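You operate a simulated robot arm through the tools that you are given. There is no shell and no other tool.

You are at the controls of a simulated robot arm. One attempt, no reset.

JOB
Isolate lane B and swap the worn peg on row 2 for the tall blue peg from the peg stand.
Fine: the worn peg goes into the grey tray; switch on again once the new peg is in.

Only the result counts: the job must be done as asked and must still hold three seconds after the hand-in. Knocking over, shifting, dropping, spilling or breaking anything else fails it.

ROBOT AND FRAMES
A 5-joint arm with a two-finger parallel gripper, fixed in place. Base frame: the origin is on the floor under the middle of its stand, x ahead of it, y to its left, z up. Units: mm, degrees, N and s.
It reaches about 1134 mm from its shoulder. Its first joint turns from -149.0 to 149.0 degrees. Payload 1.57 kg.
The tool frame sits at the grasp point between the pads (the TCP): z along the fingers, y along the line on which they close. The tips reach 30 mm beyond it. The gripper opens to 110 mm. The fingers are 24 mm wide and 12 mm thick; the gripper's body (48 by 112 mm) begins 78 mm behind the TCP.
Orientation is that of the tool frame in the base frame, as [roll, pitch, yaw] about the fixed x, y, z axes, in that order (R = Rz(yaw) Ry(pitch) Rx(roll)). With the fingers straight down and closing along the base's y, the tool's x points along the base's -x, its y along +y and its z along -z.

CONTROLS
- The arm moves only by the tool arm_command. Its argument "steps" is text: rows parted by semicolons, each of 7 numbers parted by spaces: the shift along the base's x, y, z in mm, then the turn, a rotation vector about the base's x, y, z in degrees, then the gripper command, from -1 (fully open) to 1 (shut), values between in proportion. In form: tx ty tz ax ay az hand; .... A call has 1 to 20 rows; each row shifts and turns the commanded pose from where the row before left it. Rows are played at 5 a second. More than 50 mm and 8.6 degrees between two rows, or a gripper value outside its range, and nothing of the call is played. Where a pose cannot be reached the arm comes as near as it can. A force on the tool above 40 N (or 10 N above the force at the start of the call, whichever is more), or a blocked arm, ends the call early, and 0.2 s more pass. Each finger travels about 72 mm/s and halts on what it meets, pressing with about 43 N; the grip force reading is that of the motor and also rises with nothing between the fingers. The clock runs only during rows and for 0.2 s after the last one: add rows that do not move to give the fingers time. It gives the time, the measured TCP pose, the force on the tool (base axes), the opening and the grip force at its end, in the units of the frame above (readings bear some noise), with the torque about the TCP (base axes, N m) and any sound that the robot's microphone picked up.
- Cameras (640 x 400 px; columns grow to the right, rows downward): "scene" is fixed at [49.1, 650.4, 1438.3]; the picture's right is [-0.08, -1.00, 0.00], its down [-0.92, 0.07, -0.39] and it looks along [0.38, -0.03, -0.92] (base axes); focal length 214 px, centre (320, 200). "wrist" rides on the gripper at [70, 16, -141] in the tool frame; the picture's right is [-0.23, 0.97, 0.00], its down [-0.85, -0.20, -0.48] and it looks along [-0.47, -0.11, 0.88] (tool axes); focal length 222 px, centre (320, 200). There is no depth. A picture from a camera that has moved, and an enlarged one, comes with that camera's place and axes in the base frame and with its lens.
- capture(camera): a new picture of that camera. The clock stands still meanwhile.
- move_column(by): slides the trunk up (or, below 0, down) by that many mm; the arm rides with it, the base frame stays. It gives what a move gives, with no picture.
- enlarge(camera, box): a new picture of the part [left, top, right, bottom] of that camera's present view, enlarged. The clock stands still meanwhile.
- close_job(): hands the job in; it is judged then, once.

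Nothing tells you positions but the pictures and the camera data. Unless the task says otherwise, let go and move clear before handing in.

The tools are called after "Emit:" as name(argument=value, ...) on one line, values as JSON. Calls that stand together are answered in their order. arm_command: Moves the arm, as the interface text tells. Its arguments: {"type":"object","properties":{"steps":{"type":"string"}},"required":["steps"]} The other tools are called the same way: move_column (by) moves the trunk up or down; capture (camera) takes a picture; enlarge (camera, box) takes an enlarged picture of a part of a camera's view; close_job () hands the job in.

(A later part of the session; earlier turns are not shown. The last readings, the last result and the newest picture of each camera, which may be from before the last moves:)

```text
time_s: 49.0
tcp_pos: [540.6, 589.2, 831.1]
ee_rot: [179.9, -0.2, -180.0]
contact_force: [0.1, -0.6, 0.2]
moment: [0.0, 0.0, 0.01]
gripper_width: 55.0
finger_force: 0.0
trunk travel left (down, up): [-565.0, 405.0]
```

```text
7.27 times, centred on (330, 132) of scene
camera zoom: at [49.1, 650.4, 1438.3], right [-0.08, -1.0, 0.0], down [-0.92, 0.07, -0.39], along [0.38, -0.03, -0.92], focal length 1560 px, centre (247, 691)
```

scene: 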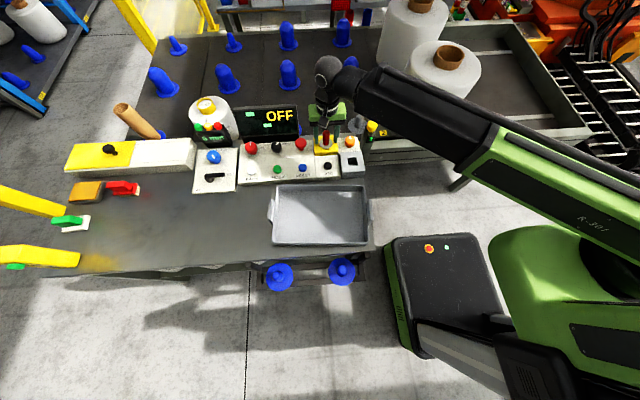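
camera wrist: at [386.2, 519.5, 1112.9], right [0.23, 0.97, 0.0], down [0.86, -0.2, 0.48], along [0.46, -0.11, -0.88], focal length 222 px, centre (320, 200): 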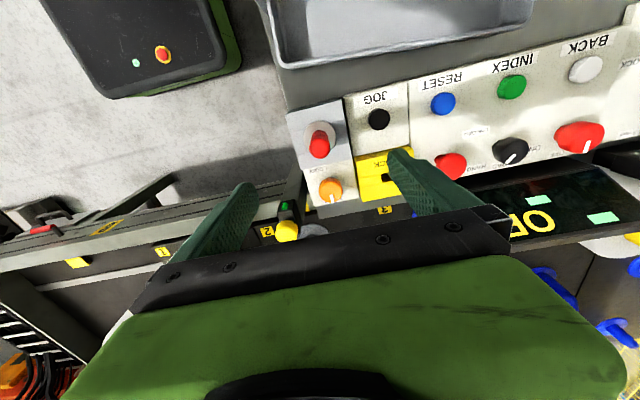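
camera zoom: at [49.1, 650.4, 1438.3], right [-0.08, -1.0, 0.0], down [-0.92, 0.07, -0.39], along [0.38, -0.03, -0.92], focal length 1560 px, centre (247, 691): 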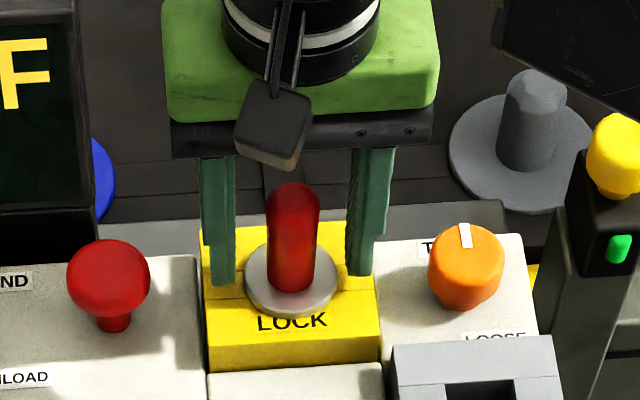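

The pin stands upright in LOCK and the display says OFF, so lane B is isolated and locked. Next is the worn peg, at about (758, 411), flange near z 624, top near z 686. I'll rise and move above it.

Emit:
move_column(by=100)

Emit:
arm_command(steps="36.3 -29.7 0 0 0 0 -1; 36.3 -29.7 0 0 0 0 -1; 36.3 -29.7 0 0 0 0 -1; 36.3 -29.7 0 0 0 0 -1; 36.3 -29.7 0 0 0 0 -1; 36.3 -29.7 0 0 0 0 -1; 0 0 0 0 0 0 -1; 0 0 0 0 0 0 -1")

Emit:
capture(camera="wrist")

Emit:
enlarge(camera="wrist", box=[250, 80, 390, 190])

Emit:
capture(camera="scene")

```text
time_s: 50.3
tcp_pos: [540.3, 589.2, 933.0]
ee_rot: [-180.0, -0.1, -179.9]
contact_force: [-0.2, 0.3, 0.6]
moment: [0.01, -0.01, -0.01]
gripper_width: 55.1
finger_force: 0.1
trunk travel left (down, up): [-665.0, 305.0]
```

```text
time_s: 52.1
tcp_pos: [757.3, 413.5, 932.8]
ee_rot: [-180.0, -0.1, 179.9]
contact_force: [-0.3, 0.1, -0.4]
moment: [-0.02, 0.01, -0.02]
gripper_width: 110.2
finger_force: 0.1
trunk travel left (down, up): [-665.0, 305.0]
```

```text
taken
camera wrist: at [687.7, 429.7, 1072.5], right [0.23, 0.97, 0.0], down [0.86, -0.2, 0.48], along [0.46, -0.11, -0.88], focal length 222 px, centre (320, 200)
```

wrist: 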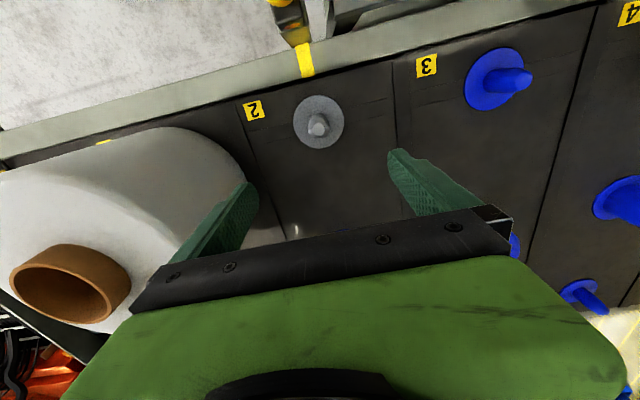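

```text
3.64 times, centred on (320, 135) of wrist
camera zoom: at [687.7, 429.7, 1072.5], right [0.23, 0.97, 0.0], down [0.86, -0.2, 0.48], along [0.46, -0.11, -0.88], focal length 808 px, centre (320, 436)
```

zoom: 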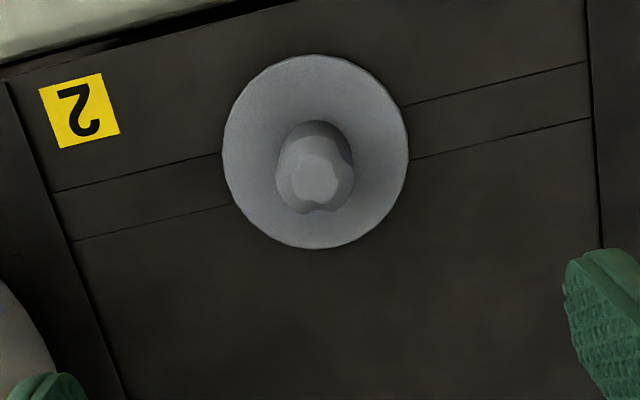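

```text
taken
```

scene: 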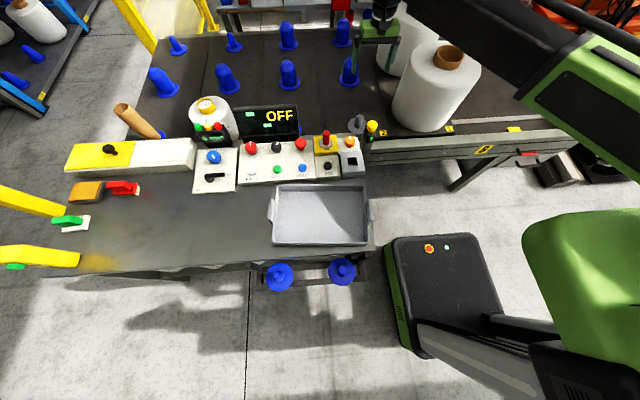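

The worn peg is at about (757.8, 410.4), its flange at z 625 and shaft top near z 695, with room around it. I'll correct the position, lower 200 mm and check.

Emit:
arm_command(steps="0.6 -2.6 0 0 0 0 -0.4; 0 0 0 0 0 0 -0.4; 0 0 0 0 0 0 -0.4")

Emit:
move_column(by=-200)

Emit:
capture(camera="wrist")

Emit:
enlarge(camera="wrist", box=[220, 90, 420, 215])

Emit:
capture(camera="scene")

```text
time_s: 52.9
tcp_pos: [758.3, 409.4, 933.1]
ee_rot: [180.0, -0.1, 180.0]
contact_force: [0.1, 0.5, 0.2]
moment: [-0.01, -0.03, 0.0]
gripper_width: 77.1
finger_force: 0.0
trunk travel left (down, up): [-665.0, 305.0]
```

```text
time_s: 55.1
tcp_pos: [757.2, 409.3, 731.6]
ee_rot: [180.0, -0.1, -179.9]
contact_force: [-0.2, -0.3, 0.2]
moment: [0.01, 0.01, -0.05]
gripper_width: 77.0
finger_force: 0.0
trunk travel left (down, up): [-465.0, 505.0]
```

```text
taken
camera wrist: at [688.1, 426.7, 872.5], right [0.23, 0.97, 0.0], down [0.86, -0.2, 0.48], along [0.46, -0.11, -0.88], focal length 222 px, centre (320, 200)
```

wrist: 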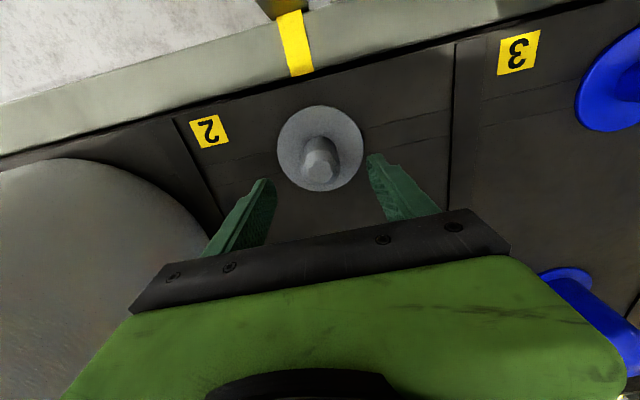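

```text
3.20 times, centred on (320, 152) of wrist
camera zoom: at [688.1, 426.7, 872.5], right [0.23, 0.97, 0.0], down [0.86, -0.2, 0.48], along [0.46, -0.11, -0.88], focal length 711 px, centre (320, 352)
```

zoom: 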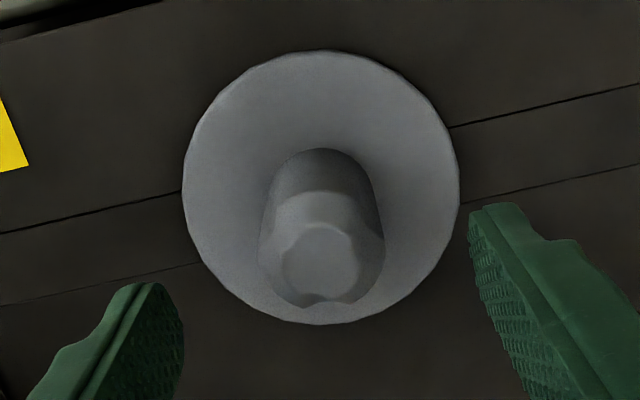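

```text
taken
```

scene: 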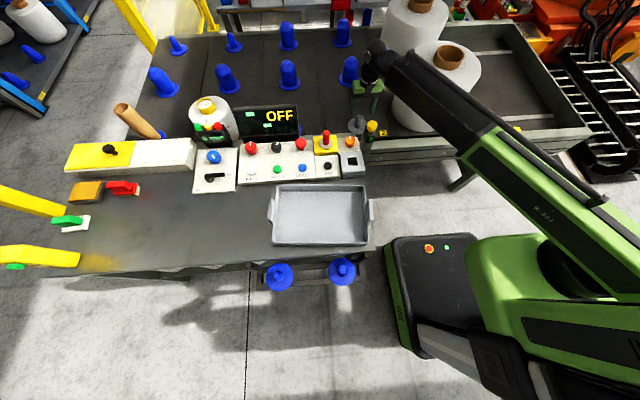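

The fingers straddle the peg and it is centred in y. I'll shift 1.5 mm in -x and lower the last 66 mm.

Emit:
arm_command(steps="-1.5 0 0 0 0 0 -0.4; 0 0 0 0 0 0 -0.4")

Emit:
move_column(by=-56)

Emit:
enlarge(camera="wrist", box=[220, 110, 420, 235])

Emit:
enlarge(camera="scene", box=[320, 30, 480, 150])

```text
time_s: 55.7
tcp_pos: [756.2, 409.9, 731.2]
ee_rot: [180.0, -0.2, -179.9]
contact_force: [-0.7, -0.6, -0.3]
moment: [-0.01, 0.02, -0.01]
gripper_width: 77.0
finger_force: 0.1
trunk travel left (down, up): [-465.0, 505.0]
```

```text
time_s: 56.6
tcp_pos: [755.4, 410.1, 675.2]
ee_rot: [-180.0, -0.2, 180.0]
contact_force: [0.9, -0.4, -0.2]
moment: [0.01, -0.04, -0.01]
gripper_width: 76.7
finger_force: 0.1
trunk travel left (down, up): [-409.0, 561.0]
```

```text
3.20 times, centred on (320, 172) of wrist
camera zoom: at [686.5, 426.4, 816.5], right [0.23, 0.97, 0.0], down [0.86, -0.2, 0.48], along [0.46, -0.11, -0.88], focal length 711 px, centre (320, 288)
```

zoom: 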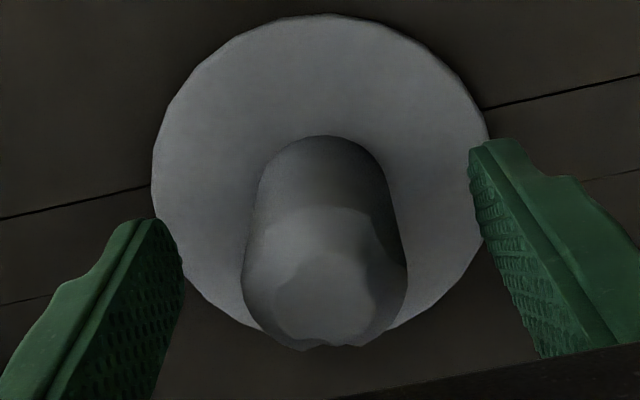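

```text
3.33 times, centred on (400, 90) of scene
camera zoom: at [49.1, 650.4, 1438.3], right [-0.08, -1.0, 0.0], down [-0.92, 0.07, -0.39], along [0.38, -0.03, -0.92], focal length 715 px, centre (53, 567)
```

zoom: 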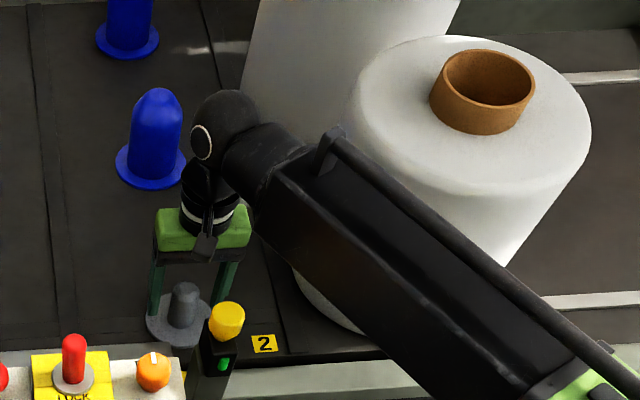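

The boom clears the bobbin by roughly 100 mm. The last few millimetres, then grip.

Emit:
move_column(by=-9)

Emit:
arm_command(steps="0 0 0 0 0 0 0; 0 0 0 0 0 0 1; 0 0 0 0 0 0 1; 0 0 0 0 0 0 1; 0 0 0 0 0 0 1")

Emit:
enlarge(camera="wrist", box=[220, 110, 420, 235])

```text
time_s: 57.2
tcp_pos: [755.8, 409.7, 666.7]
ee_rot: [180.0, -0.1, 180.0]
contact_force: [-0.3, -0.4, -0.2]
moment: [-0.04, 0.0, -0.02]
gripper_width: 76.9
finger_force: 0.1
trunk travel left (down, up): [-400.0, 570.0]
```

```text
time_s: 58.4
tcp_pos: [755.8, 408.7, 666.1]
ee_rot: [180.0, -0.1, 180.0]
contact_force: [1.1, -0.6, 0.0]
moment: [0.0, -0.03, -0.02]
gripper_width: 35.0
finger_force: 41.6
trunk travel left (down, up): [-400.0, 570.0]
```

```text
3.20 times, centred on (320, 172) of wrist
camera zoom: at [686.5, 426.4, 807.5], right [0.23, 0.97, 0.0], down [0.86, -0.2, 0.48], along [0.46, -0.11, -0.88], focal length 711 px, centre (320, 288)
```

zoom: 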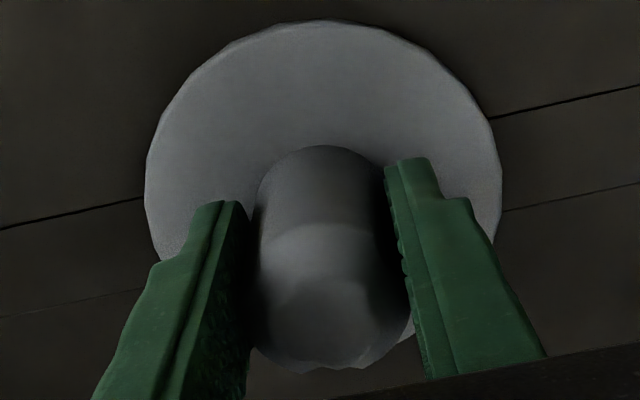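

Gripped at 35 mm with no side load. Lifting gently to see whether the peg comes free.

Emit:
move_column(by=15)

Emit:
enlarge(camera="wrist", box=[220, 80, 420, 205])

Emit:
enlarge(camera="scene", box=[325, 80, 405, 140])

```text
time_s: 59.0
tcp_pos: [756.5, 410.7, 681.8]
ee_rot: [179.9, -0.1, 180.0]
contact_force: [0.7, -0.6, 2.5]
moment: [-0.07, 0.1, 0.06]
gripper_width: 33.2
finger_force: 40.8
trunk travel left (down, up): [-415.0, 555.0]
```

```text
3.20 times, centred on (320, 142) of wrist
camera zoom: at [686.5, 426.4, 822.7], right [0.23, 0.97, 0.0], down [0.86, -0.2, 0.48], along [0.46, -0.11, -0.88], focal length 711 px, centre (320, 384)
```

zoom: 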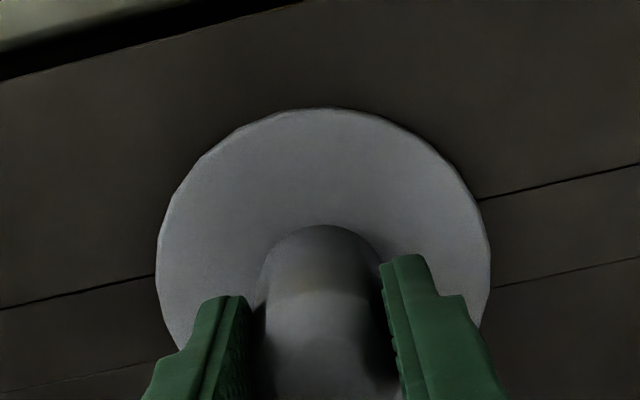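

```text
6.67 times, centred on (365, 110) of scene
camera zoom: at [49.1, 650.4, 1438.3], right [-0.08, -1.0, 0.0], down [-0.92, 0.07, -0.39], along [0.38, -0.03, -0.92], focal length 1430 px, centre (20, 800)
```

zoom: 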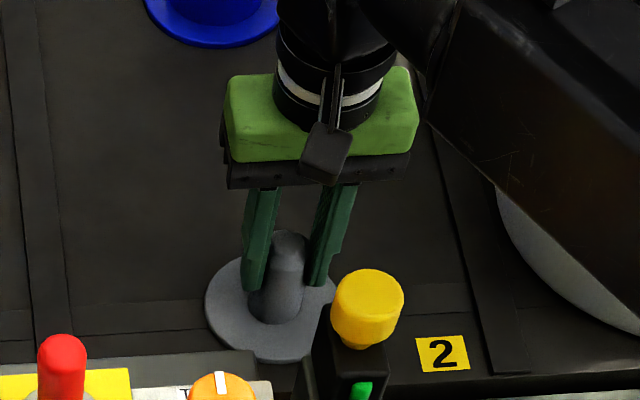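

The flange did not rise: the opening shrank from 35 to 33 mm and the pads slid up the tapered shaft. I'll test the holding force with a small lift.

Emit:
move_column(by=3)

Emit:
move_column(by=-18)

Emit:
enlarge(camera="wrist", box=[220, 110, 420, 235])

```text
time_s: 59.6
tcp_pos: [756.3, 410.1, 684.5]
ee_rot: [-180.0, -0.1, -180.0]
contact_force: [-0.1, 0.3, -1.7]
moment: [-0.01, -0.02, 0.03]
gripper_width: 33.2
finger_force: 41.0
trunk travel left (down, up): [-418.0, 552.0]
```

```text
time_s: 60.2
tcp_pos: [753.6, 409.8, 668.5]
ee_rot: [-180.0, -0.1, 180.0]
contact_force: [-3.0, 0.7, 24.4]
moment: [0.11, -0.32, 0.02]
gripper_width: 34.7
finger_force: 42.0
trunk travel left (down, up): [-400.0, 570.0]
```

```text
3.20 times, centred on (320, 172) of wrist
camera zoom: at [684.7, 425.8, 809.3], right [0.23, 0.97, 0.0], down [0.86, -0.2, 0.48], along [0.47, -0.11, -0.88], focal length 711 px, centre (320, 288)
```

zoom: 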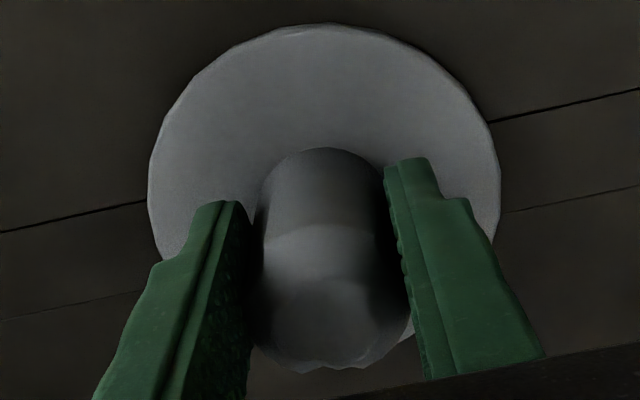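

Unclear whether it is stuck, so I'll lift in small steps and read the force each time.

Emit:
move_column(by=2)

Emit:
move_column(by=3)

Emit:
enlarge(camera="wrist", box=[220, 110, 420, 235])

Emit:
enlarge(camera="scene", box=[335, 95, 385, 135])

```text
time_s: 60.7
tcp_pos: [756.3, 409.8, 668.2]
ee_rot: [-179.9, 0.0, -179.9]
contact_force: [-1.7, -0.4, 2.4]
moment: [-0.02, -0.13, 0.0]
gripper_width: 35.1
finger_force: 41.9
trunk travel left (down, up): [-402.0, 568.0]
```

```text
time_s: 61.3
tcp_pos: [756.4, 409.8, 671.5]
ee_rot: [-180.0, -0.2, 179.9]
contact_force: [0.0, 0.3, -2.6]
moment: [0.0, 0.01, 0.0]
gripper_width: 35.4
finger_force: 41.9
trunk travel left (down, up): [-405.0, 565.0]
```

```text
3.20 times, centred on (320, 172) of wrist
camera zoom: at [686.7, 426.5, 812.2], right [0.23, 0.97, 0.0], down [0.86, -0.2, 0.48], along [0.46, -0.11, -0.88], focal length 711 px, centre (320, 288)
```

zoom: 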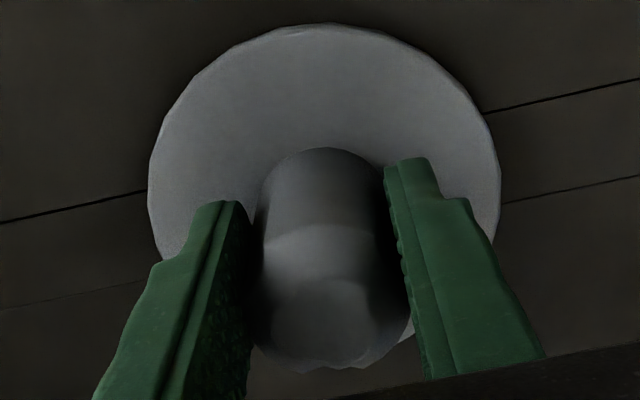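

```text
10.00 times, centred on (360, 115) of scene
camera zoom: at [49.1, 650.4, 1438.3], right [-0.08, -1.0, 0.0], down [-0.92, 0.07, -0.39], along [0.38, -0.03, -0.92], focal length 2145 px, centre (-80, 1050)
```

zoom: 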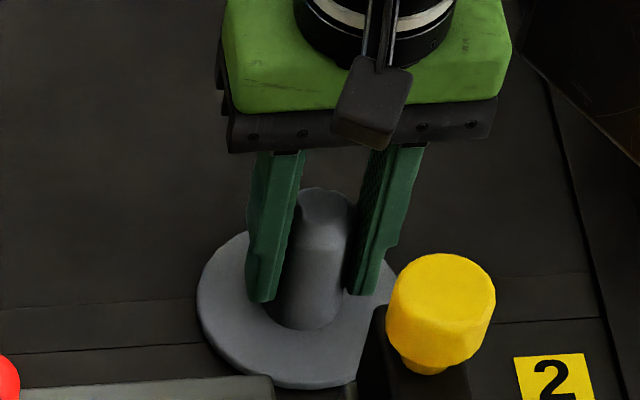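

Now the flange has risen with the gripper: the belt seam shifted behind it, and about 2.6 N of weight is hanging. Continuing to lift in small steps.

Emit:
move_column(by=5)

Emit:
move_column(by=5)

Emit:
enlarge(camera="wrist", box=[220, 110, 420, 235])

Emit:
enlarge(camera="scene", box=[335, 95, 385, 135])

```text
time_s: 61.8
tcp_pos: [756.0, 410.3, 677.4]
ee_rot: [180.0, -0.1, 180.0]
contact_force: [-0.3, -0.3, -2.6]
moment: [-0.01, -0.02, 0.03]
gripper_width: 34.9
finger_force: 41.9
trunk travel left (down, up): [-410.0, 560.0]
```

```text
time_s: 62.3
tcp_pos: [756.2, 409.8, 681.4]
ee_rot: [180.0, -0.1, 180.0]
contact_force: [0.0, -1.0, -2.1]
moment: [-0.01, -0.01, 0.03]
gripper_width: 34.9
finger_force: 42.5
trunk travel left (down, up): [-415.0, 555.0]
```

```text
3.20 times, centred on (320, 172) of wrist
camera zoom: at [686.6, 426.5, 822.3], right [0.23, 0.97, 0.0], down [0.86, -0.2, 0.48], along [0.46, -0.11, -0.88], focal length 711 px, centre (320, 288)
```

zoom: 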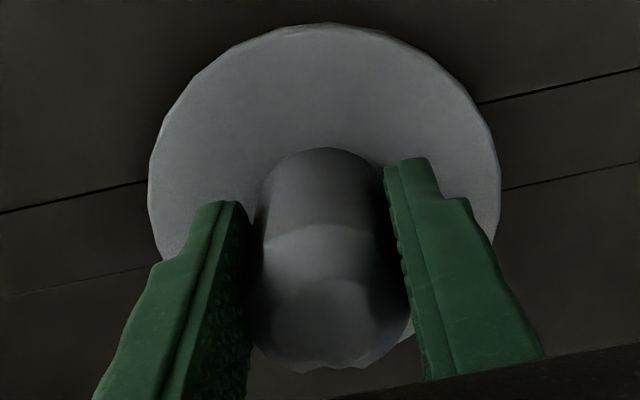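

```text
10.00 times, centred on (360, 115) of scene
camera zoom: at [49.1, 650.4, 1438.3], right [-0.08, -1.0, 0.0], down [-0.92, 0.07, -0.39], along [0.38, -0.03, -0.92], focal length 2145 px, centre (-80, 1050)
```

zoom: 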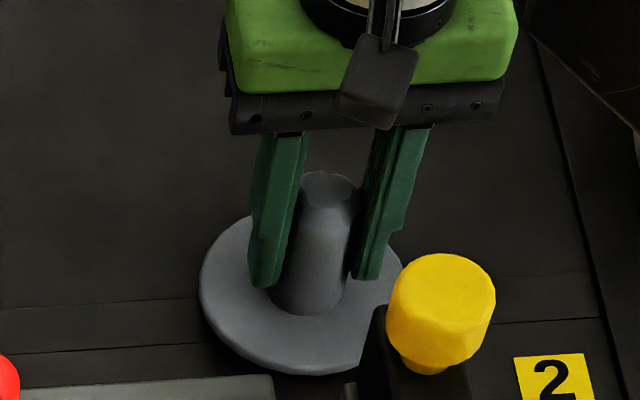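

It is free and hanging from the gripper. Lifting until the spigot is clear of the belt.

Emit:
move_column(by=30)

Emit:
move_column(by=60)

Emit:
enlarge(camera="scene", box=[325, 70, 405, 140])

Emit:
enlarge(camera="wrist", box=[220, 80, 420, 205])

```text
time_s: 63.1
tcp_pos: [756.4, 409.9, 711.0]
ee_rot: [180.0, -0.1, -180.0]
contact_force: [-0.6, -0.5, -1.6]
moment: [0.0, 0.03, -0.02]
gripper_width: 34.9
finger_force: 42.0
trunk travel left (down, up): [-445.0, 525.0]
```

```text
time_s: 64.1
tcp_pos: [756.1, 410.3, 771.4]
ee_rot: [-180.0, -0.3, 179.9]
contact_force: [-0.9, 0.6, -3.2]
moment: [0.0, 0.04, 0.02]
gripper_width: 34.9
finger_force: 42.4
trunk travel left (down, up): [-505.0, 465.0]
```

```text
5.71 times, centred on (365, 105) of scene
camera zoom: at [49.1, 650.4, 1438.3], right [-0.08, -1.0, 0.0], down [-0.92, 0.07, -0.39], along [0.38, -0.03, -0.92], focal length 1226 px, centre (63, 743)
```

zoom: 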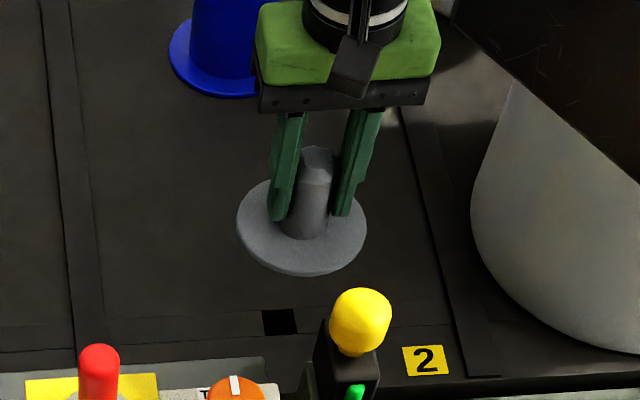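

```text
3.20 times, centred on (320, 142) of wrist
camera zoom: at [686.7, 426.6, 912.2], right [0.23, 0.97, 0.0], down [0.86, -0.2, 0.48], along [0.46, -0.11, -0.88], focal length 711 px, centre (320, 384)
```

zoom: 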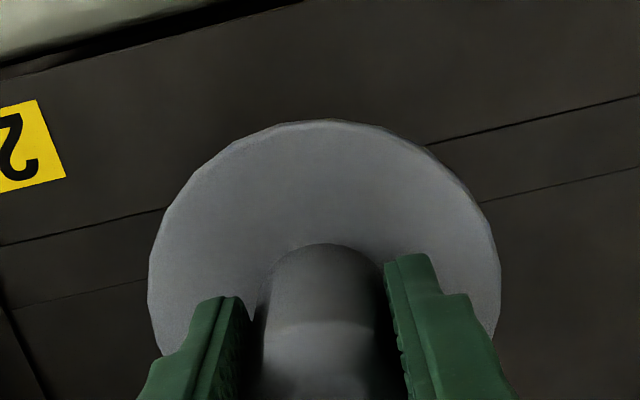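

The worn peg is out and the square belt hole is visible. I'll raise it well above the pin and panel, then carry it over to the tray, whose centre is around (285, 630).

Emit:
move_column(by=210)

Emit:
enlarge(camera="scene", box=[330, 30, 420, 130])

Emit:
enlarge(camera="scene", box=[335, 110, 385, 140])

Emit:
enlarge(camera="wrist", box=[220, 60, 420, 205])

```text
time_s: 66.3
tcp_pos: [755.4, 410.4, 982.0]
ee_rot: [-179.9, -0.2, 179.9]
contact_force: [0.8, -0.1, -2.4]
moment: [0.01, -0.01, -0.01]
gripper_width: 35.1
finger_force: 41.8
trunk travel left (down, up): [-715.0, 255.0]
```

```text
4.00 times, centred on (375, 80) of scene
camera zoom: at [49.1, 650.4, 1438.3], right [-0.08, -1.0, 0.0], down [-0.92, 0.07, -0.39], along [0.38, -0.03, -0.92], focal length 858 px, centre (100, 680)
```

zoom: 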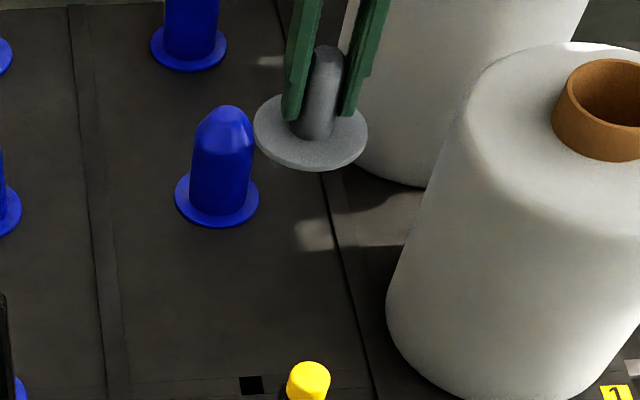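

```text
12.80 times, centred on (360, 125) of scene
camera zoom: at [49.1, 650.4, 1438.3], right [-0.08, -1.0, 0.0], down [-0.92, 0.07, -0.39], along [0.38, -0.03, -0.92], focal length 2745 px, centre (-192, 1160)
```

zoom: 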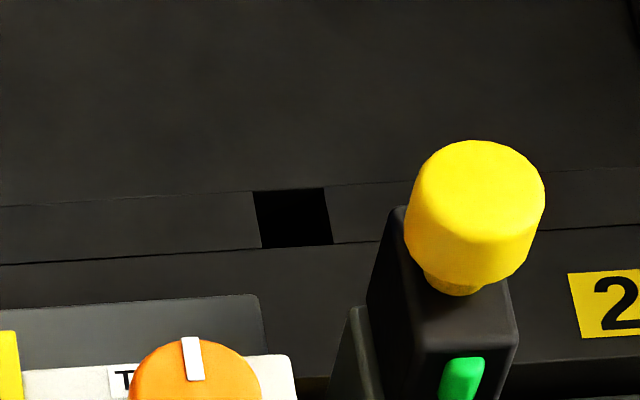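

```text
2.76 times, centred on (320, 132) of wrist
camera zoom: at [686.7, 426.6, 1122.2], right [0.23, 0.97, 0.0], down [0.86, -0.2, 0.48], along [0.46, -0.11, -0.88], focal length 613 px, centre (320, 386)
```

zoom: 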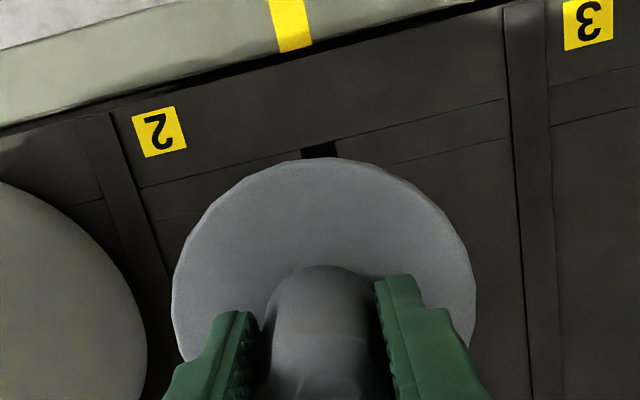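

Carrying the worn peg across to above the tray.

Emit:
arm_command(steps="-43 20 0 0 0 0 1; -43 20 0 0 0 0 1; -43 20 0 0 0 0 1; -43 20 0 0 0 0 1; -43 20 0 0 0 0 1; -43 20 0 0 0 0 1; -43 20 0 0 0 0 1; -43 20 0 0 0 0 1; -43 20 0 0 0 0 1; -43 20 0 0 0 0 1; -40 18 0 0 0 0 1; 0 0 0 0 0 0 1; 0 0 0 0 0 0 1")

Emit:
capture(camera="wrist")

Emit:
capture(camera="scene")

```text
time_s: 69.1
tcp_pos: [285.6, 628.3, 981.2]
ee_rot: [180.0, -0.1, 180.0]
contact_force: [0.7, 1.1, -2.1]
moment: [-0.02, 0.02, 0.0]
gripper_width: 35.1
finger_force: 42.2
out of reach, approached as far as the arm can: row 2, 5, 8, 10
trunk travel left (down, up): [-715.0, 255.0]
```

```text
taken
camera wrist: at [217.4, 644.2, 1122.3], right [0.23, 0.97, 0.0], down [0.86, -0.2, 0.48], along [0.46, -0.11, -0.88], focal length 222 px, centre (320, 200)
```

wrist: 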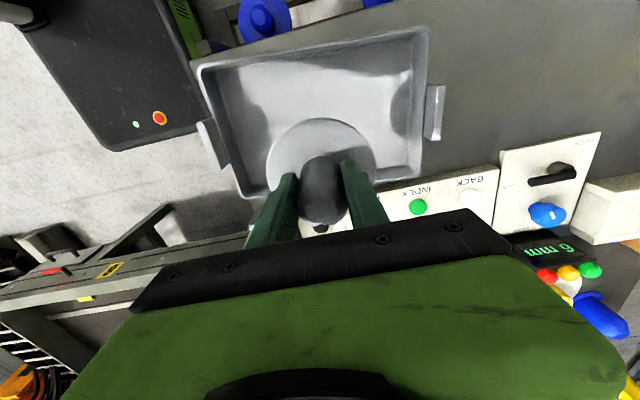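

```text
taken
```

scene: 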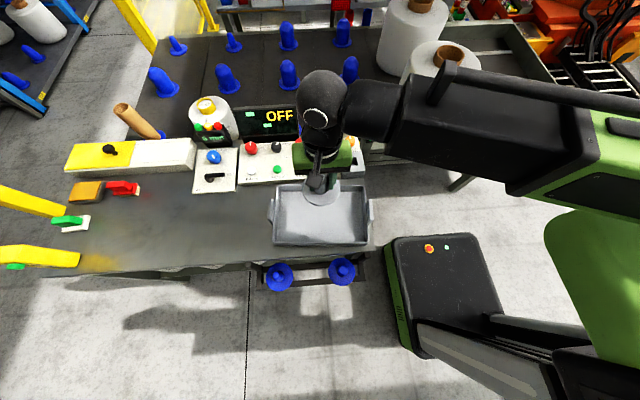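

The peg hangs over the tray's middle. I'll lower it carefully until the spigot touches the tray floor.

Emit:
move_column(by=-105)

Emit:
enlarge(camera="scene", box=[255, 150, 385, 260])

Emit:
capture(camera="wrist")

```text
time_s: 70.5
tcp_pos: [287.0, 627.4, 877.5]
ee_rot: [180.0, 0.0, 180.0]
contact_force: [-0.5, 0.4, -2.7]
moment: [-0.03, -0.02, 0.0]
gripper_width: 35.1
finger_force: 42.1
trunk travel left (down, up): [-610.0, 360.0]
```

```text
3.64 times, centred on (320, 205) of scene
camera zoom: at [49.1, 650.4, 1438.3], right [-0.08, -1.0, 0.0], down [-0.92, 0.07, -0.39], along [0.38, -0.03, -0.92], focal length 780 px, centre (320, 182)
```

zoom: 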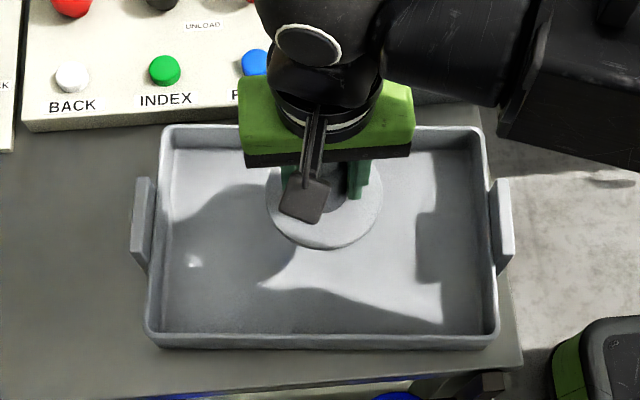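

```text
taken
camera wrist: at [217.6, 644.1, 1017.4], right [0.23, 0.97, 0.0], down [0.86, -0.2, 0.48], along [0.46, -0.11, -0.88], focal length 222 px, centre (320, 200)
```

wrist: 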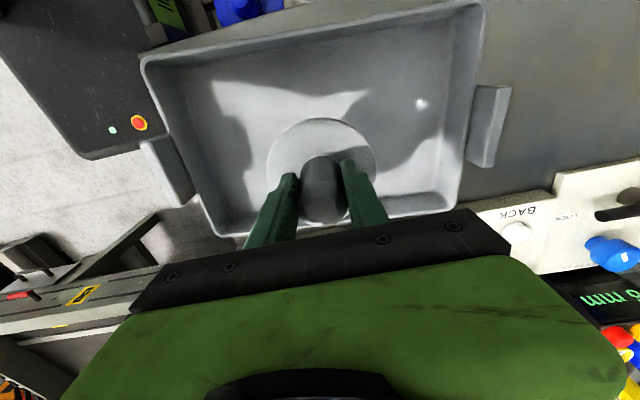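

Emit:
arm_command(steps="-10 0 0 0 0 0 1; 0 0 0 0 0 0 1")

Emit:
move_column(by=-15)

Emit:
move_column(by=-6)

Emit:
enlarge(camera="scene", box=[280, 180, 350, 230])

```text
time_s: 71.1
tcp_pos: [276.3, 628.7, 876.8]
ee_rot: [-180.0, -0.1, 179.8]
contact_force: [0.2, 0.3, -1.8]
moment: [-0.04, -0.02, -0.01]
gripper_width: 35.2
finger_force: 41.8
trunk travel left (down, up): [-610.0, 360.0]
```

```text
time_s: 71.7
tcp_pos: [276.1, 628.6, 861.7]
ee_rot: [180.0, -0.2, 180.0]
contact_force: [-0.4, -0.2, -2.5]
moment: [-0.01, 0.01, -0.02]
gripper_width: 35.1
finger_force: 42.2
trunk travel left (down, up): [-595.0, 375.0]
```

```text
time_s: 72.3
tcp_pos: [276.7, 628.5, 856.5]
ee_rot: [-179.9, 0.0, 179.9]
contact_force: [0.1, 0.3, -1.8]
moment: [0.02, -0.01, 0.01]
gripper_width: 35.0
finger_force: 42.0
trunk travel left (down, up): [-589.0, 381.0]
```

```text
8.00 times, centred on (315, 205) of scene
camera zoom: at [49.1, 650.4, 1438.3], right [-0.08, -1.0, 0.0], down [-0.92, 0.07, -0.39], along [0.38, -0.03, -0.92], focal length 1716 px, centre (360, 160)
```

zoom: 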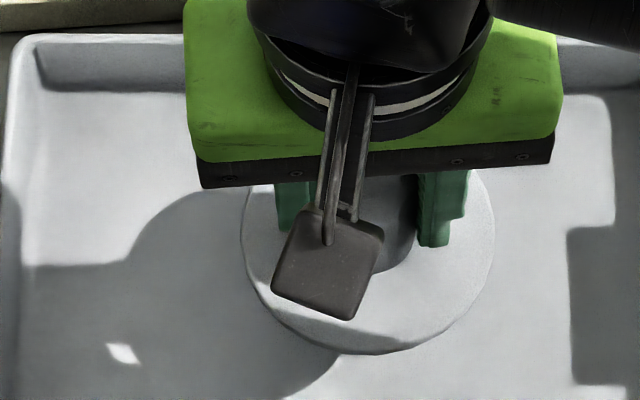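

Emit:
move_column(by=-6)

Emit:
move_column(by=-5)

Emit:
move_column(by=-5)

```text
time_s: 72.8
tcp_pos: [276.9, 627.8, 849.5]
ee_rot: [-180.0, -0.1, -180.0]
contact_force: [-0.2, -0.2, -2.6]
moment: [0.04, 0.02, 0.07]
gripper_width: 35.1
finger_force: 42.4
trunk travel left (down, up): [-583.0, 387.0]
```

```text
time_s: 73.4
tcp_pos: [276.3, 627.6, 844.9]
ee_rot: [180.0, 0.0, -180.0]
contact_force: [-0.7, -0.5, -2.5]
moment: [0.01, 0.02, 0.03]
gripper_width: 35.0
finger_force: 42.4
trunk travel left (down, up): [-578.0, 392.0]
```

```text
time_s: 73.9
tcp_pos: [276.5, 628.5, 839.2]
ee_rot: [180.0, -0.2, -180.0]
contact_force: [-0.4, 0.1, -1.3]
moment: [0.0, -0.01, -0.02]
gripper_width: 35.1
finger_force: 42.3
trunk travel left (down, up): [-573.0, 397.0]
```

Emit:
move_column(by=-5)

Emit:
move_column(by=-4)

Emit:
move_column(by=-4)

```text
time_s: 74.5
tcp_pos: [276.4, 629.6, 834.8]
ee_rot: [-180.0, -0.1, 180.0]
contact_force: [-0.3, 0.4, -1.3]
moment: [0.01, 0.01, -0.02]
gripper_width: 34.9
finger_force: 42.1
trunk travel left (down, up): [-568.0, 402.0]
```

```text
time_s: 75.0
tcp_pos: [276.7, 629.0, 831.5]
ee_rot: [180.0, -0.2, 179.9]
contact_force: [0.1, -0.6, -2.9]
moment: [-0.03, 0.02, 0.0]
gripper_width: 34.8
finger_force: 42.3
trunk travel left (down, up): [-564.0, 406.0]
```

```text
time_s: 75.5
tcp_pos: [277.2, 628.0, 826.5]
ee_rot: [180.0, -0.2, -179.9]
contact_force: [0.0, -0.5, -2.7]
moment: [-0.01, 0.03, 0.0]
gripper_width: 34.8
finger_force: 42.1
trunk travel left (down, up): [-560.0, 410.0]
```

Emit:
enlarge(camera="scene", box=[270, 170, 370, 250])

Emit:
enlarge(camera="wrist", box=[200, 70, 440, 220])

```text
5.00 times, centred on (320, 210) of scene
camera zoom: at [49.1, 650.4, 1438.3], right [-0.08, -1.0, 0.0], down [-0.92, 0.07, -0.39], along [0.38, -0.03, -0.92], focal length 1072 px, centre (320, 150)
```

zoom: 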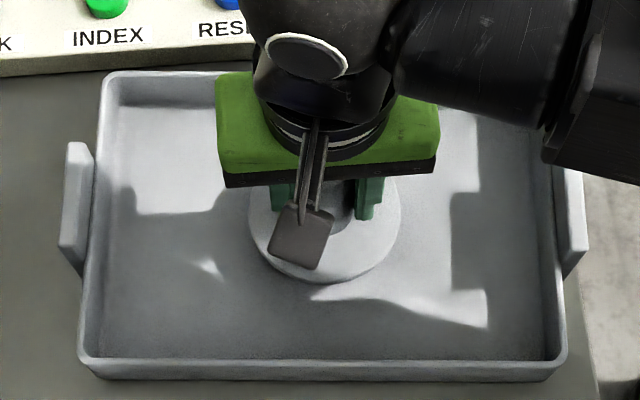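

```text
2.67 times, centred on (320, 145) of wrist
camera zoom: at [206.9, 645.2, 967.3], right [0.23, 0.97, 0.0], down [0.86, -0.2, 0.48], along [0.46, -0.11, -0.88], focal length 592 px, centre (320, 347)
```

zoom: 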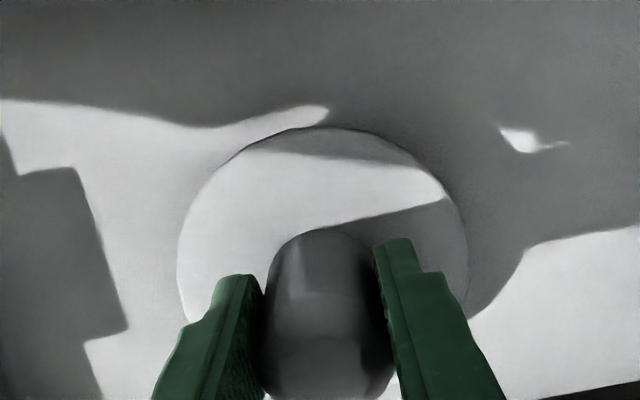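

Emit:
move_column(by=-4)

Emit:
move_column(by=-4)

Emit:
move_column(by=-4)

```text
time_s: 76.0
tcp_pos: [276.8, 627.8, 823.9]
ee_rot: [179.8, 0.0, -179.9]
contact_force: [3.8, 4.0, 36.1]
moment: [0.27, -0.64, 0.03]
gripper_width: 35.1
finger_force: 42.5
trunk travel left (down, up): [-556.0, 414.0]
```

```text
time_s: 76.6
tcp_pos: [275.0, 627.0, 820.7]
ee_rot: [179.8, -0.1, 179.9]
contact_force: [-2.1, 2.4, 33.7]
moment: [0.13, -0.2, 0.02]
gripper_width: 35.5
finger_force: 42.6
trunk travel left (down, up): [-552.0, 418.0]
```

```text
time_s: 77.1
tcp_pos: [275.2, 628.1, 816.2]
ee_rot: [179.9, 0.0, 180.0]
contact_force: [-1.8, 4.3, 31.3]
moment: [0.21, 0.04, 0.03]
gripper_width: 36.1
finger_force: 42.6
trunk travel left (down, up): [-548.0, 422.0]
```

The spigot is on the tray floor at about TCP z 824. I'll ease off the pressure and open wide to let the peg settle.

Emit:
move_column(by=2.5)

Emit:
arm_command(steps="0 0 0 0 0 0 0.2; 0 0 0 0 0 0 0; 0 0 0 0 0 0 -0.5; 0 0 0 0 0 0 -1; 0 0 0 0 0 0 -1; 0 0 0 0 0 0 -1; 0 0 0 0 0 0 -1")

Emit:
enlarge(camera="wrist", box=[160, 40, 480, 240])

Emit:
enlarge(camera="scene", box=[255, 160, 385, 260])

```text
time_s: 77.6
tcp_pos: [278.0, 628.3, 816.9]
ee_rot: [179.9, 0.0, -180.0]
contact_force: [-1.3, -0.2, -1.5]
moment: [0.03, 0.03, -0.01]
gripper_width: 36.2
finger_force: 42.5
trunk travel left (down, up): [-550.0, 420.0]
```

```text
time_s: 79.2
tcp_pos: [277.4, 628.5, 816.3]
ee_rot: [-179.9, 0.0, 179.9]
contact_force: [0.0, 1.4, 0.1]
moment: [-0.01, 0.0, 0.01]
gripper_width: 109.7
finger_force: 0.0
trunk travel left (down, up): [-550.0, 420.0]
```

```text
2.00 times, centred on (320, 140) of wrist
camera zoom: at [206.8, 645.1, 957.9], right [0.23, 0.97, 0.0], down [0.86, -0.2, 0.48], along [0.46, -0.11, -0.88], focal length 444 px, centre (320, 320)
```

zoom: 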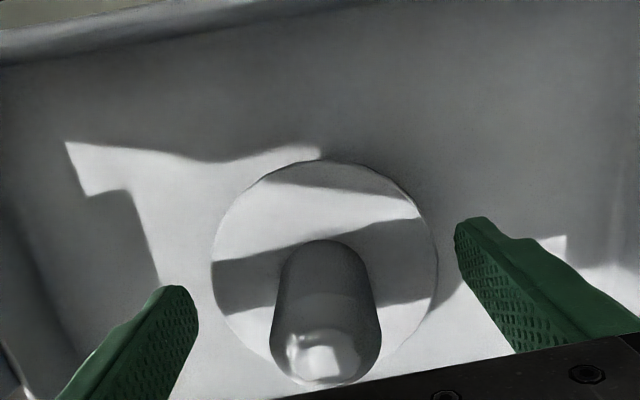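

```text
4.00 times, centred on (320, 210) of scene
camera zoom: at [49.1, 650.4, 1438.3], right [-0.08, -1.0, 0.0], down [-0.92, 0.07, -0.39], along [0.38, -0.03, -0.92], focal length 858 px, centre (320, 160)
```

zoom: 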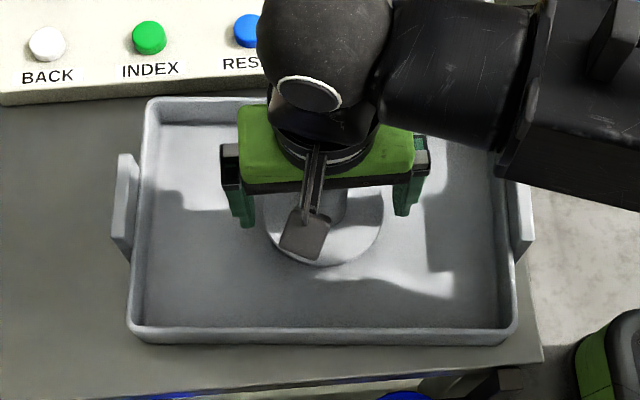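

The worn peg stands on its spigot inside the tray, free of the fingers. I'll rise and check, then go look at the peg stand.

Emit:
move_column(by=170)

Emit:
capture(camera="wrist")

Emit:
enlarge(camera="scene", box=[245, 160, 385, 300])

```text
time_s: 81.2
tcp_pos: [276.1, 628.4, 986.7]
ee_rot: [180.0, -0.1, 180.0]
contact_force: [-0.3, 0.1, 0.0]
moment: [0.01, -0.01, -0.01]
gripper_width: 110.1
finger_force: 0.1
trunk travel left (down, up): [-720.0, 250.0]
```

```text
taken
camera wrist: at [206.8, 645.2, 1127.8], right [0.23, 0.97, 0.0], down [0.86, -0.2, 0.48], along [0.46, -0.11, -0.88], focal length 222 px, centre (320, 200)
```

wrist: 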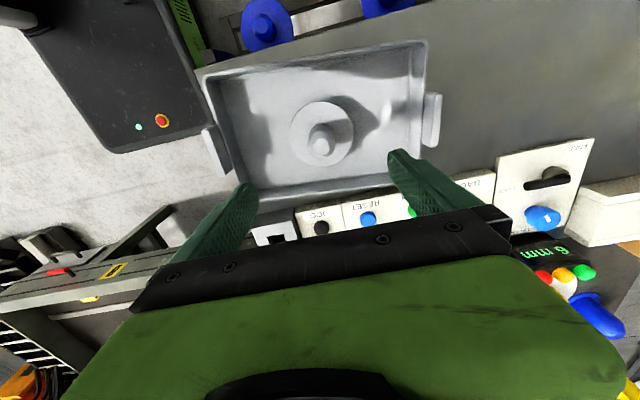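

```text
2.86 times, centred on (315, 230) of scene
camera zoom: at [49.1, 650.4, 1438.3], right [-0.08, -1.0, 0.0], down [-0.92, 0.07, -0.39], along [0.38, -0.03, -0.92], focal length 613 px, centre (334, 114)
```

zoom: 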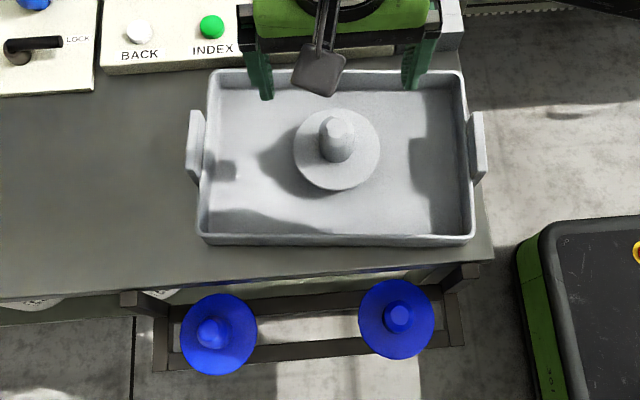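

The worn peg is safely in the tray. Now the two stand pegs, which are just visible at the top of the wrist view.

Emit:
enlarge(camera="wrist", box=[220, 0, 440, 70])

Emit:
enlarge(camera="scene", box=[255, 250, 365, 300])

```text
2.91 times, centred on (330, 35) of wrist
camera zoom: at [206.8, 645.2, 1127.8], right [0.23, 0.97, 0.0], down [0.86, -0.2, 0.48], along [0.46, -0.11, -0.88], focal length 646 px, centre (291, 680)
```

zoom: 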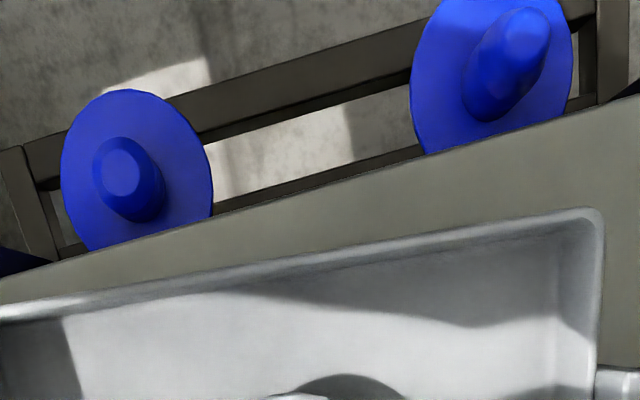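

```text
5.82 times, centred on (310, 275) of scene
camera zoom: at [49.1, 650.4, 1438.3], right [-0.08, -1.0, 0.0], down [-0.92, 0.07, -0.39], along [0.38, -0.03, -0.92], focal length 1248 px, centre (378, -236)
```

zoom: 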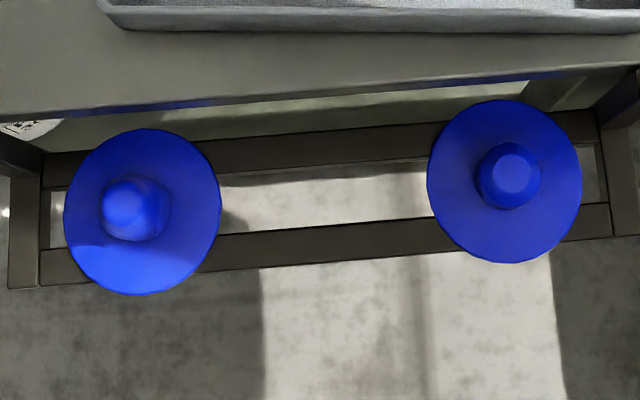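

The peg at +y, around (102, 793), has the clearly longer shaft, so it is the tall one; the other is a short stub. I'll move above it at this height.

Emit:
arm_command(steps="-34.8 32.9 0 0 0 0 -1; -34.8 32.9 0 0 0 0 -1; -34.8 32.9 0 0 0 0 -1; -34.8 32.9 0 0 0 0 -1; -34.8 32.9 0 0 0 0 -1; 0 0 0 0 0 0 -1; 0 0 0 0 0 0 -1")

Emit:
capture(camera="wrist")

Emit:
enlarge(camera="wrist", box=[200, 70, 420, 210])

```text
time_s: 82.8
tcp_pos: [104.1, 790.2, 986.5]
ee_rot: [-180.0, -0.1, -179.9]
contact_force: [-0.1, -0.7, 0.0]
moment: [0.0, -0.02, -0.02]
gripper_width: 110.0
finger_force: 0.0
trunk travel left (down, up): [-720.0, 250.0]
```

```text
taken
camera wrist: at [34.1, 806.6, 1127.9], right [0.23, 0.97, 0.0], down [0.86, -0.2, 0.48], along [0.46, -0.11, -0.88], focal length 222 px, centre (320, 200)
```

wrist: 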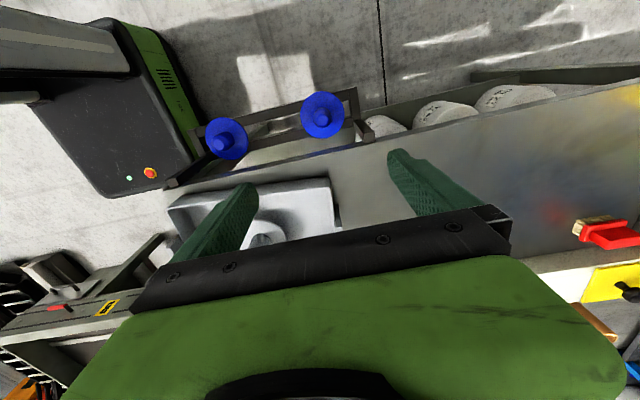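

```text
2.86 times, centred on (310, 140) of wrist
camera zoom: at [34.1, 806.6, 1127.9], right [0.23, 0.97, 0.0], down [0.86, -0.2, 0.48], along [0.46, -0.11, -0.88], focal length 635 px, centre (349, 371)
```

zoom: 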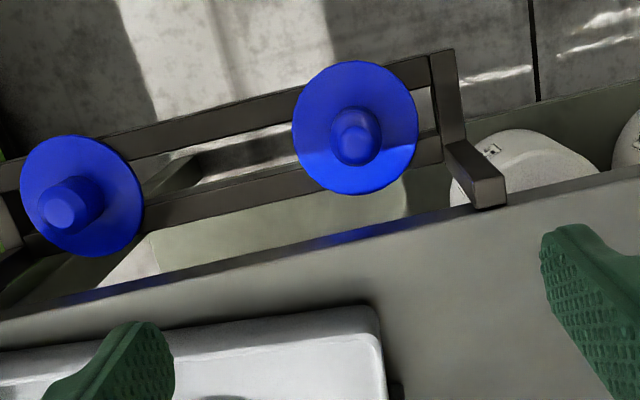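

I'll centre on the tall peg and lower to z of about 800 to check the clearance to the table edge.

Emit:
arm_command(steps="-1.8 4.2 0 0 0 0 -0.4; 0 0 0 0 0 0 -0.4; 0 0 0 0 0 0 -0.4")

Emit:
move_column(by=-186)

Emit:
capture(camera="wrist")

Emit:
enlarge(camera="wrist", box=[220, 80, 440, 220])

Emit:
capture(camera="scene")

```text
time_s: 83.5
tcp_pos: [104.1, 795.5, 987.7]
ee_rot: [-179.9, -0.1, 179.9]
contact_force: [0.2, -0.3, -0.4]
moment: [0.01, -0.02, 0.0]
gripper_width: 77.0
finger_force: 0.0
trunk travel left (down, up): [-720.0, 250.0]
```

```text
time_s: 85.6
tcp_pos: [102.1, 796.3, 800.1]
ee_rot: [180.0, -0.1, 179.9]
contact_force: [0.8, -0.5, 0.3]
moment: [0.06, -0.03, 0.01]
gripper_width: 77.2
finger_force: 0.0
trunk travel left (down, up): [-534.0, 436.0]
```

```text
taken
camera wrist: at [33.2, 811.6, 942.0], right [0.23, 0.97, 0.0], down [0.86, -0.2, 0.48], along [0.46, -0.11, -0.88], focal length 222 px, centre (320, 200)
```

wrist: 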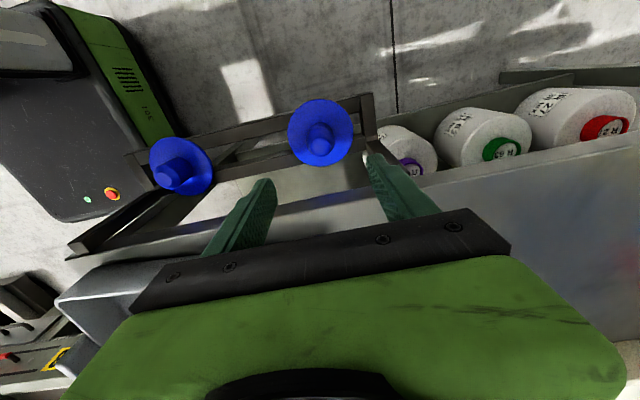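

```text
2.86 times, centred on (330, 150) of wrist
camera zoom: at [33.2, 811.6, 942.0], right [0.23, 0.97, 0.0], down [0.86, -0.2, 0.48], along [0.46, -0.11, -0.88], focal length 635 px, centre (291, 343)
```

zoom: 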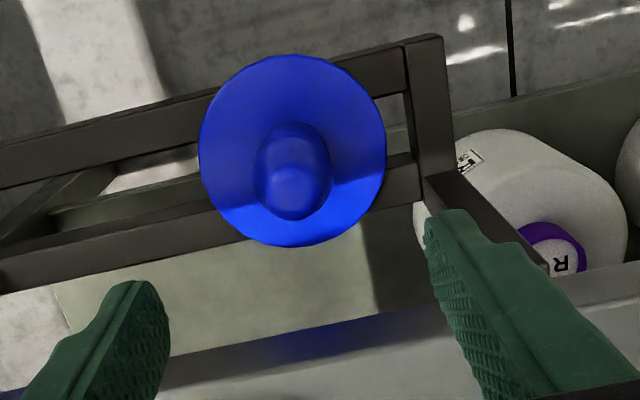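

```text
taken
```

scene: 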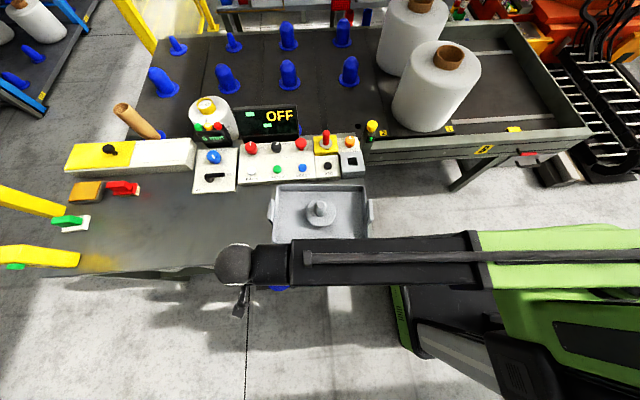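

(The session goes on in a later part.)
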